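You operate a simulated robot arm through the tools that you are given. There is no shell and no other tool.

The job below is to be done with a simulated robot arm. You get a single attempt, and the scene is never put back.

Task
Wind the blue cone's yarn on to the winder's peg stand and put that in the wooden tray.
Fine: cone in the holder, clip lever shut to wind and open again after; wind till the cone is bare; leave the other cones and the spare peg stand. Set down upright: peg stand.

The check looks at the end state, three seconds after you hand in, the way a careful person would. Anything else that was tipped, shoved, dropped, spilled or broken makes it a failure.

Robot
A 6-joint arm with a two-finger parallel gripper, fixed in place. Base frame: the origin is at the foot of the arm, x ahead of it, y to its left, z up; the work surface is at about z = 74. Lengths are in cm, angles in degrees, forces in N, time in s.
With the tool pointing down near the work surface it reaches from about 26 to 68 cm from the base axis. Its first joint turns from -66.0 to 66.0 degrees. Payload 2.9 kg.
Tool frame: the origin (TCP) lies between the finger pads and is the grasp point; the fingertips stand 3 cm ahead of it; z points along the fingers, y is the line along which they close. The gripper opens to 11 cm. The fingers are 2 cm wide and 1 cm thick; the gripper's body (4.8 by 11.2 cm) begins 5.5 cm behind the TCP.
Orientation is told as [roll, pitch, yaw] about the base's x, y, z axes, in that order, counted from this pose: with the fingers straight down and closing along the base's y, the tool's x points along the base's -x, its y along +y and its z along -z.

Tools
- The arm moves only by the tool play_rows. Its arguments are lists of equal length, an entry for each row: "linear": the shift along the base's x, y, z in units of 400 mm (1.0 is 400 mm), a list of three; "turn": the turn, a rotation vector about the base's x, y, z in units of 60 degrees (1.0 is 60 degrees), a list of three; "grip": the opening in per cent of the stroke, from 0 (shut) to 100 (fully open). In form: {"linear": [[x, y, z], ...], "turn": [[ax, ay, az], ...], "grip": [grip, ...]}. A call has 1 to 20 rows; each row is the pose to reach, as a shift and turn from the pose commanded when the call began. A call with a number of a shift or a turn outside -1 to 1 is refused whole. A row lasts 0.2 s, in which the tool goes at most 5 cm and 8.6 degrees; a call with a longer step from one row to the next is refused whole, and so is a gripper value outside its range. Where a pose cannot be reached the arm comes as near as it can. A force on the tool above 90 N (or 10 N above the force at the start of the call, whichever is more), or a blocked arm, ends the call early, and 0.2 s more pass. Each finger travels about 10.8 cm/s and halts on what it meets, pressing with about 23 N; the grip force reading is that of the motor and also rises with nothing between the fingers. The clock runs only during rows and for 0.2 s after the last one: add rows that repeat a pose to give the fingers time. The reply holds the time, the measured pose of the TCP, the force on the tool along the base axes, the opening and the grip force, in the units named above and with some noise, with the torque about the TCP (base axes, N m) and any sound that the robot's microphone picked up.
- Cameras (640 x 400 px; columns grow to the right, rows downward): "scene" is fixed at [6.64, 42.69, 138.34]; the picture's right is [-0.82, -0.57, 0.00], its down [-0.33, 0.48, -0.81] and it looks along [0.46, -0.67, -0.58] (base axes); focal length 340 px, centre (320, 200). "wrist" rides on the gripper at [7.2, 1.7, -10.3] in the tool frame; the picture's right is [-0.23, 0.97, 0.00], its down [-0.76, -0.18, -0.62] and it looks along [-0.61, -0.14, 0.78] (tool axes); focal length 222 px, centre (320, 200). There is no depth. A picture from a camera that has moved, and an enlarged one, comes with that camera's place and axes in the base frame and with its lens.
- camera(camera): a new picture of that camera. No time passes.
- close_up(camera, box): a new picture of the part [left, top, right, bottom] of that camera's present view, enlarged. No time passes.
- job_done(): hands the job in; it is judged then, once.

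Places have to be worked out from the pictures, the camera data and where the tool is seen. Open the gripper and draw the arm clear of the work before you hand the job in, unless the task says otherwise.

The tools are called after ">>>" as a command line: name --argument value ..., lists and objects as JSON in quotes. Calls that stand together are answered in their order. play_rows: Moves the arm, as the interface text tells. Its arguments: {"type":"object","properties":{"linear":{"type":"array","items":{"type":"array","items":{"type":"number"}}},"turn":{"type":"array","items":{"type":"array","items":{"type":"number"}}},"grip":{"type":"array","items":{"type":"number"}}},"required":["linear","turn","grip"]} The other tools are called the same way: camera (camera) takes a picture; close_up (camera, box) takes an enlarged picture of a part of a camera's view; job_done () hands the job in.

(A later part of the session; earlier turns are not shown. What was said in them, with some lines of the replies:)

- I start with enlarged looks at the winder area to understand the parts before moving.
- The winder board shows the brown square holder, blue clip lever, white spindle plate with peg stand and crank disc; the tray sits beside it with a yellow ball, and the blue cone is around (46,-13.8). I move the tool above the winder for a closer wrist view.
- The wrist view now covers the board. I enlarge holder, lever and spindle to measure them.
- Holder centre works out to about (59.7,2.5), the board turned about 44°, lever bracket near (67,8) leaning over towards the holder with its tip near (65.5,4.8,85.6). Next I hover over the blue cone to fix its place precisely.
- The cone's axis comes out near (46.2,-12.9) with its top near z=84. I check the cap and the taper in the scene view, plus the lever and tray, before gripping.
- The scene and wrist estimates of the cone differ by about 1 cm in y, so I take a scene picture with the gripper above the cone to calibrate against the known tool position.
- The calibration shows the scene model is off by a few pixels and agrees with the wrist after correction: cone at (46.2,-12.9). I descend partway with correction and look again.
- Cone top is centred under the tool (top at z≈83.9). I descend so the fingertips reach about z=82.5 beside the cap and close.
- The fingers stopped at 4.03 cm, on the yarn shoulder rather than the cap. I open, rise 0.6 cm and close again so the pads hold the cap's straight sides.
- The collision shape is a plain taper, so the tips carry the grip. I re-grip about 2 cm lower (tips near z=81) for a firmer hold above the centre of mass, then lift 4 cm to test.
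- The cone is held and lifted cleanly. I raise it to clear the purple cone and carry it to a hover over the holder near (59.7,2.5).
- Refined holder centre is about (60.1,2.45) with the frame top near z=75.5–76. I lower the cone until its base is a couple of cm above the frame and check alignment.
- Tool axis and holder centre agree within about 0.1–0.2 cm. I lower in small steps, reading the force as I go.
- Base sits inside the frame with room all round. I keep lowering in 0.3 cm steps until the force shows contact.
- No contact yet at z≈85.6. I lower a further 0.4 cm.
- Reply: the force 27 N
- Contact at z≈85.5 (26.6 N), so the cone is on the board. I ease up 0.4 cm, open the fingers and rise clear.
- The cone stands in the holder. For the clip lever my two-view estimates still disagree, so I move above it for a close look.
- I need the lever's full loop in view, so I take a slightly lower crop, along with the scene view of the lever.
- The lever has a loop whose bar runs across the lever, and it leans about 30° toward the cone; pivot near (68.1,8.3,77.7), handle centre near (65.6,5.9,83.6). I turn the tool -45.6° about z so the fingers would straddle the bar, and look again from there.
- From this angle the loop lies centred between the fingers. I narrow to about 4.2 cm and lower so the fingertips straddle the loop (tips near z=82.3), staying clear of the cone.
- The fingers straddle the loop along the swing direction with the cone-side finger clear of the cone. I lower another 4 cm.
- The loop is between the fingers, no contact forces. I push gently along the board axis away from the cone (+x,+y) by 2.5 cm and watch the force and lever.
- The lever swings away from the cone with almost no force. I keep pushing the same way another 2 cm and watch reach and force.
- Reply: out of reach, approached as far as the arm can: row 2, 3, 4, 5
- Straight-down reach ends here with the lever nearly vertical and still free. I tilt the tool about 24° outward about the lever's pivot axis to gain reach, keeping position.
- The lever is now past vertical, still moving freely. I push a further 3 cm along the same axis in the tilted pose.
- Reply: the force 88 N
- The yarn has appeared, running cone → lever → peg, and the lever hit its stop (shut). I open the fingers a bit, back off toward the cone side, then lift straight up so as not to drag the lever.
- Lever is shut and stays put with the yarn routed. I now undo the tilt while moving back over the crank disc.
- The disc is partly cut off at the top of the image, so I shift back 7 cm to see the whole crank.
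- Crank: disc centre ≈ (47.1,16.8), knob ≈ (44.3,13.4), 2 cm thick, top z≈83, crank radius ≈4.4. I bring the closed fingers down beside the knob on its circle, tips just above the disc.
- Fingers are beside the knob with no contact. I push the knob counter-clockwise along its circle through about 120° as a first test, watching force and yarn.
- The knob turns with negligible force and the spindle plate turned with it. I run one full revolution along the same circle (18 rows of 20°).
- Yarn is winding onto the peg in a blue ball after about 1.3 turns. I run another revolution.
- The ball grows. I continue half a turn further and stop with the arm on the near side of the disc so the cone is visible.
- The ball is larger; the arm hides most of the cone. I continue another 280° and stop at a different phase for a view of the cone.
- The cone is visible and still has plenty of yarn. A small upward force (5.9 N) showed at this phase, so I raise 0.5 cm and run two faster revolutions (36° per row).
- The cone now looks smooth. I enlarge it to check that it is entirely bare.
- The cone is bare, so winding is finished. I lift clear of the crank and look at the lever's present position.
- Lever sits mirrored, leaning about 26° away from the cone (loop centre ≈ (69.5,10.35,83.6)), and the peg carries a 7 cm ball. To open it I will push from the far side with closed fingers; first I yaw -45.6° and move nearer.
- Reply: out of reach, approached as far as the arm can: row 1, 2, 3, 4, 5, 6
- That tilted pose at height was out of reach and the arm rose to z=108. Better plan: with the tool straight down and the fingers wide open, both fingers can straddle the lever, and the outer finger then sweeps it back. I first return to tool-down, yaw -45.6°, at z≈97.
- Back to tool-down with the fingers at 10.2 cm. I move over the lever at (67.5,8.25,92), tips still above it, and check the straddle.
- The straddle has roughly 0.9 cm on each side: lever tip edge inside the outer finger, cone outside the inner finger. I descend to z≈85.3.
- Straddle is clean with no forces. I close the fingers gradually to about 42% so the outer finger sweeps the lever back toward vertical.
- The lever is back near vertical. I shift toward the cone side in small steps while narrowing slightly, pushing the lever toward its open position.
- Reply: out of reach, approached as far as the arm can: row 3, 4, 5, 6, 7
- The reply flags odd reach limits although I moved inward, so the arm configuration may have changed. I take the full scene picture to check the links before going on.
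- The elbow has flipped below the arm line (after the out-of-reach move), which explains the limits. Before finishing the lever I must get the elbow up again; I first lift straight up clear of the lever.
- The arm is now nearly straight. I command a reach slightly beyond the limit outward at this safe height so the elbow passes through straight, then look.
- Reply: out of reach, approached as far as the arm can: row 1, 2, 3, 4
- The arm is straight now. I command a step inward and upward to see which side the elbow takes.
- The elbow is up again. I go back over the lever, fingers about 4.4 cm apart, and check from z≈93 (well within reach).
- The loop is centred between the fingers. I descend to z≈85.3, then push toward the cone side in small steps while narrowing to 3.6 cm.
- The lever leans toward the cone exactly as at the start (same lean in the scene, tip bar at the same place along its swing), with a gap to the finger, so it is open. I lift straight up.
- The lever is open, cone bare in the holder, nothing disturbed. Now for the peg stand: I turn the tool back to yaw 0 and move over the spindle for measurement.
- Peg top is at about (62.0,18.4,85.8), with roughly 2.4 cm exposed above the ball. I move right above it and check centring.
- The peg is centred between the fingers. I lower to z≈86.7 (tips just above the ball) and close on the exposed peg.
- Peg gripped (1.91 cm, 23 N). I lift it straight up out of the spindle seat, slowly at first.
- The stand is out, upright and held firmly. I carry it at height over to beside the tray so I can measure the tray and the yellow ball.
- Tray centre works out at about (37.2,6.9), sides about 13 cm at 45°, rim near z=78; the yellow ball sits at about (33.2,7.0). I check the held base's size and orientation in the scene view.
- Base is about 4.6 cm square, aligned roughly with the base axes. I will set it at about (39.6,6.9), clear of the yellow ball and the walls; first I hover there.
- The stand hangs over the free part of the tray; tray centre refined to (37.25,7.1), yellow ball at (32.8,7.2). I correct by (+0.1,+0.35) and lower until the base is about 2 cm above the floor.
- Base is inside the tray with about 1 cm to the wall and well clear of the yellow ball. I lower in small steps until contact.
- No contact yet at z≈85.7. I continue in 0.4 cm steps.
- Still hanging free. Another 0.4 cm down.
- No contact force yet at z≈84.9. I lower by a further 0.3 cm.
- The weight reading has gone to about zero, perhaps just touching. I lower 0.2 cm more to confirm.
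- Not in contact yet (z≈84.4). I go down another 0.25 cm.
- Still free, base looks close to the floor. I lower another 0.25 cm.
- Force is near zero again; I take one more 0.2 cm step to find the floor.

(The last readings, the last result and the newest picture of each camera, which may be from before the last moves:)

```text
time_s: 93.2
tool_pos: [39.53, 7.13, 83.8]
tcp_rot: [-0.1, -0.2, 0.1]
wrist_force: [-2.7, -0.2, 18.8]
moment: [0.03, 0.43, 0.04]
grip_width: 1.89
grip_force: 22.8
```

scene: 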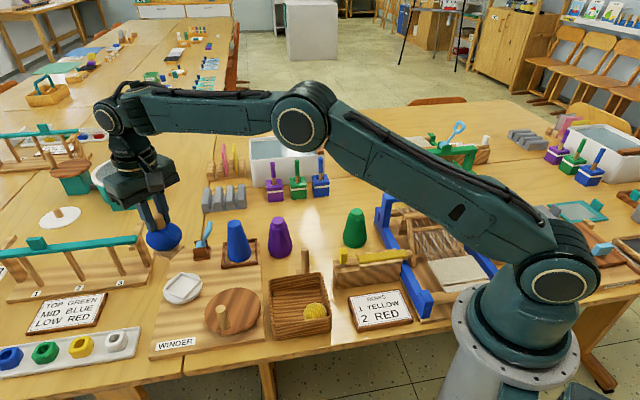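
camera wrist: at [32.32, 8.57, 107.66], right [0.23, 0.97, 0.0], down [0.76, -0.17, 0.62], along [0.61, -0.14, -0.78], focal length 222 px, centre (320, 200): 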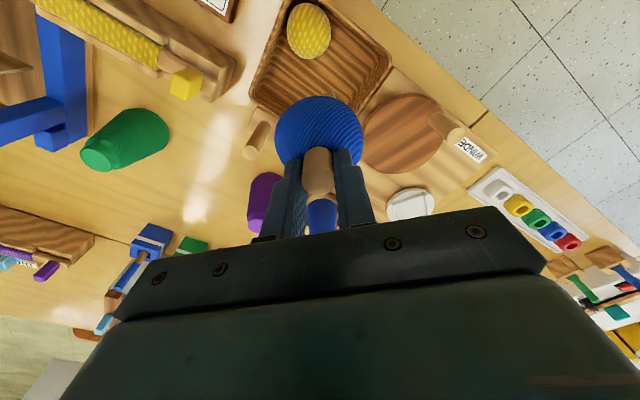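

Contact: 18.8 N, so the base is on the tray floor. I ease up 0.2 cm, open the fingers, and rise slowly.

>>> play_rows --linear '[[0, 0, 0.004], [0, 0, 0.005], [0, 0, 0.005], [0, 0, 0.005], [0, 0, 0.005], [0, 0, 0.005], [0, 0, 0.005]]' --turn '[[0, 0, 0], [0, 0, 0], [0, 0, 0], [0, 0, 0], [0, 0, 0], [0, 0, 0], [0, 0, 0]]' --grip '[5, 5, 15, 25, 35, 42, 42]'

>>> close_up --camera "scene" --box '[250, 240, 360, 340]'

>>> close_up --camera "wrist" --box '[200, 40, 440, 200]'

```text
time_s: 94.8
tool_pos: [39.54, 7.29, 84.06]
tcp_rot: [-0.1, -0.1, 0.2]
wrist_force: [0.1, 0.6, 0.5]
moment: [0.0, 0.0, 0.02]
grip_width: 4.62
grip_force: 0.1
```

```text
4.00 times, centred on (305, 290) of scene
camera zoom: at [6.64, 42.69, 138.34], right [-0.82, -0.57, 0.0], down [-0.33, 0.48, -0.81], along [0.46, -0.67, -0.58], focal length 1359 px, centre (380, -160)
```

zoom: 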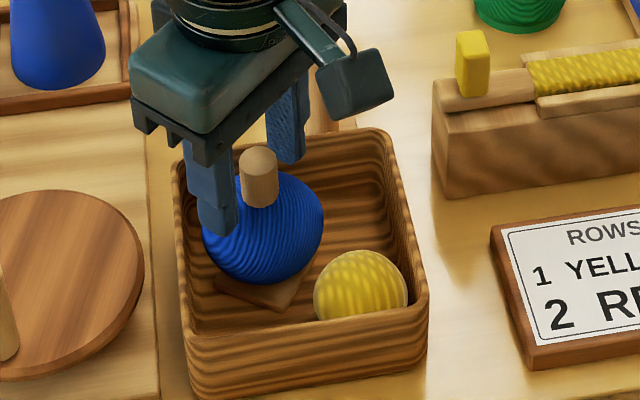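

```text
2.50 times, centred on (320, 120) of wrist
camera zoom: at [32.31, 9.05, 94.36], right [0.23, 0.97, 0.0], down [0.76, -0.17, 0.62], along [0.61, -0.14, -0.78], focal length 555 px, centre (320, 400)
```

zoom: 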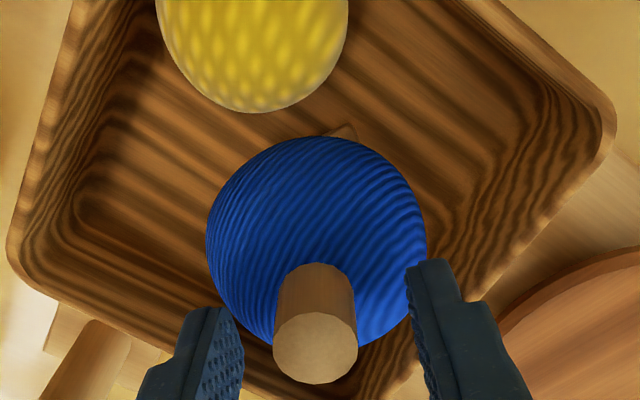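

The stand is free and upright in the tray. I rise straight up slowly, then withdraw the arm to near its starting place.

>>> play_rows --linear '[[0, 0, 0.02], [0, 0, 0.06], [0, 0, 0.12], [0, 0, 0.2], [0, 0, 0.3], [0, 0, 0.4], [0, 0, 0.5], [0, 0, 0.6], [0, 0, 0.7], [0, 0.05, 0.78], [0, 0.1, 0.8], [0, 0.1, 0.8]]' --turn '[[0, 0, 0], [0, 0, 0], [0, 0, 0], [0, 0, 0], [0, 0, 0], [0, 0, 0], [0, 0, 0], [0, 0, 0], [0, 0, 0], [0, 0, 0], [0, 0, 0], [0, 0, 0]]' --grip '[42, 42, 42, 50, 60, 70, 80, 90, 100, 100, 100, 100]'

>>> camera --camera "scene"

>>> close_up --camera "scene" --box '[150, 200, 370, 340]'

>>> camera --camera "wrist"

```text
time_s: 97.4
tool_pos: [39.72, 11.39, 116.07]
tcp_rot: [-0.1, -0.1, 0.2]
wrist_force: [-0.6, -1.2, 0.5]
moment: [-0.01, 0.03, -0.03]
grip_width: 11.01
grip_force: 0.0
```

```text
taken
```

scene: 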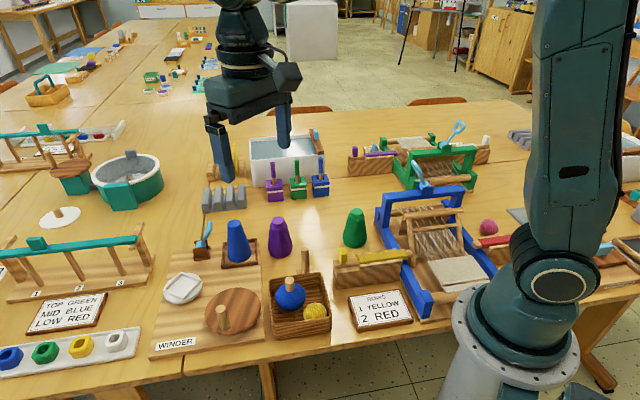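

```text
2.86 times, centred on (260, 270) of scene
camera zoom: at [6.64, 42.69, 138.34], right [-0.82, -0.57, 0.0], down [-0.33, 0.48, -0.81], along [0.46, -0.67, -0.58], focal length 971 px, centre (491, 0)
```

zoom: 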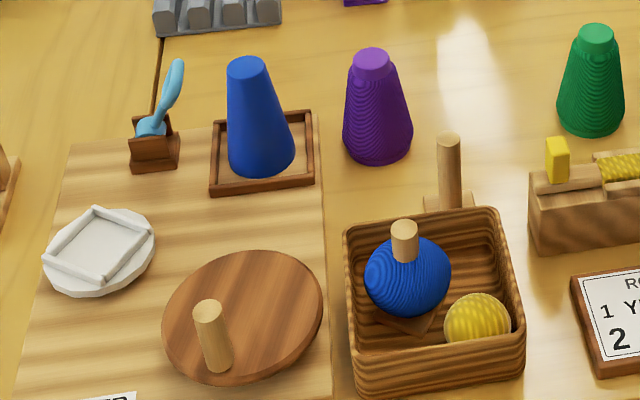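

```text
taken
camera wrist: at [32.52, 13.13, 126.44], right [0.23, 0.97, 0.0], down [0.76, -0.17, 0.62], along [0.61, -0.14, -0.78], focal length 222 px, centre (320, 200)
```

wrist: 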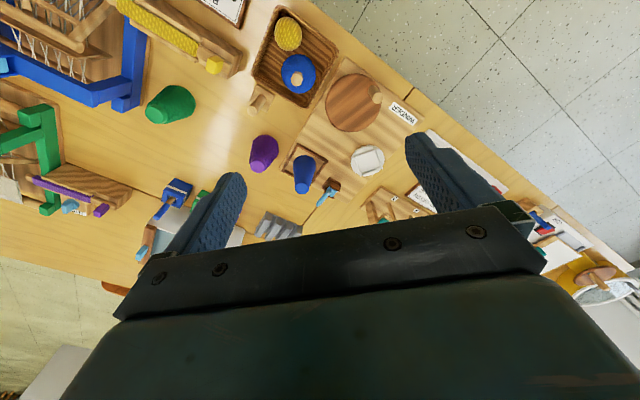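

Everything looks in place: cone bare in the holder, lever open as at the start, stand in the tray, other cones and spare stand untouched. A last enlarged check of the stand and lever.

>>> close_up --camera "scene" --box '[260, 260, 340, 340]'

>>> close_up --camera "scene" --box '[185, 215, 265, 275]'

>>> close_up --camera "wrist" --box '[240, 0, 340, 120]'

```text
5.00 times, centred on (300, 300) of scene
camera zoom: at [6.64, 42.69, 138.34], right [-0.82, -0.57, 0.0], down [-0.33, 0.48, -0.81], along [0.46, -0.67, -0.58], focal length 1699 px, centre (420, -300)
```

zoom: 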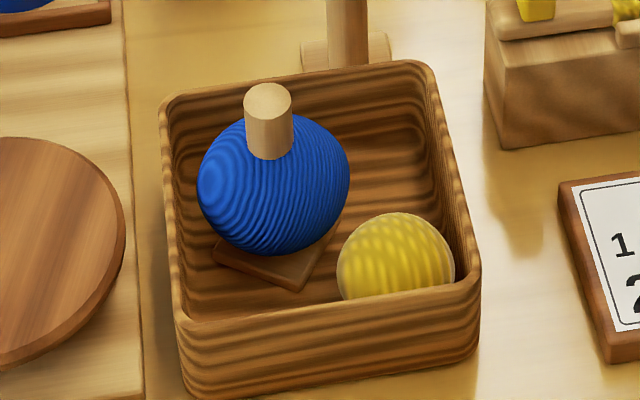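

```text
6.67 times, centred on (225, 245) of scene
camera zoom: at [6.64, 42.69, 138.34], right [-0.82, -0.57, 0.0], down [-0.33, 0.48, -0.81], along [0.46, -0.67, -0.58], focal length 2265 px, centre (953, -100)
```

zoom: 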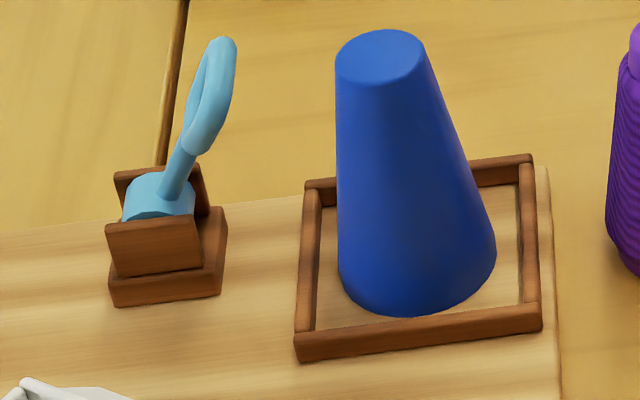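

```text
3.33 times, centred on (290, 60) of wrist
camera zoom: at [32.52, 13.13, 126.44], right [0.23, 0.97, 0.0], down [0.76, -0.17, 0.62], along [0.61, -0.14, -0.78], focal length 740 px, centre (420, 667)
```

zoom: 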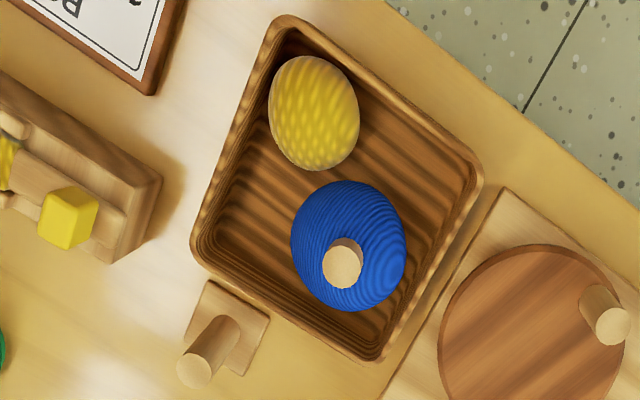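

The stand is upright on the tray floor, the yellow ball has not moved, the lever's lean matches its starting pose, and the cone is bare in its holder. The gripper is open and the arm is clear, so I hand the job in.

>>> job_done

```text
The job is handed in.
```

The blue cone's yarn is all on the winder's peg stand. The stand is upright in the wooden tray, next to the yellow ball.

- **Cone:** it is still in the holder and is bare.
- **Clip lever:** it was shut for winding and is open again, at the same lean as at the start.
- **Other pieces:** in the last pictures the purple and green cones, the spare peg stand and the yellow ball looked undisturbed.
- **Arm:** the gripper is open and the arm is clear of the work.

Midway through, a reach attempt at the lever flipped the arm's elbow down. I got it back up at a safe height before finishing the lever, and no contact showed in the readings or pictures.

The job is handed in, but no result from the check came back to me.
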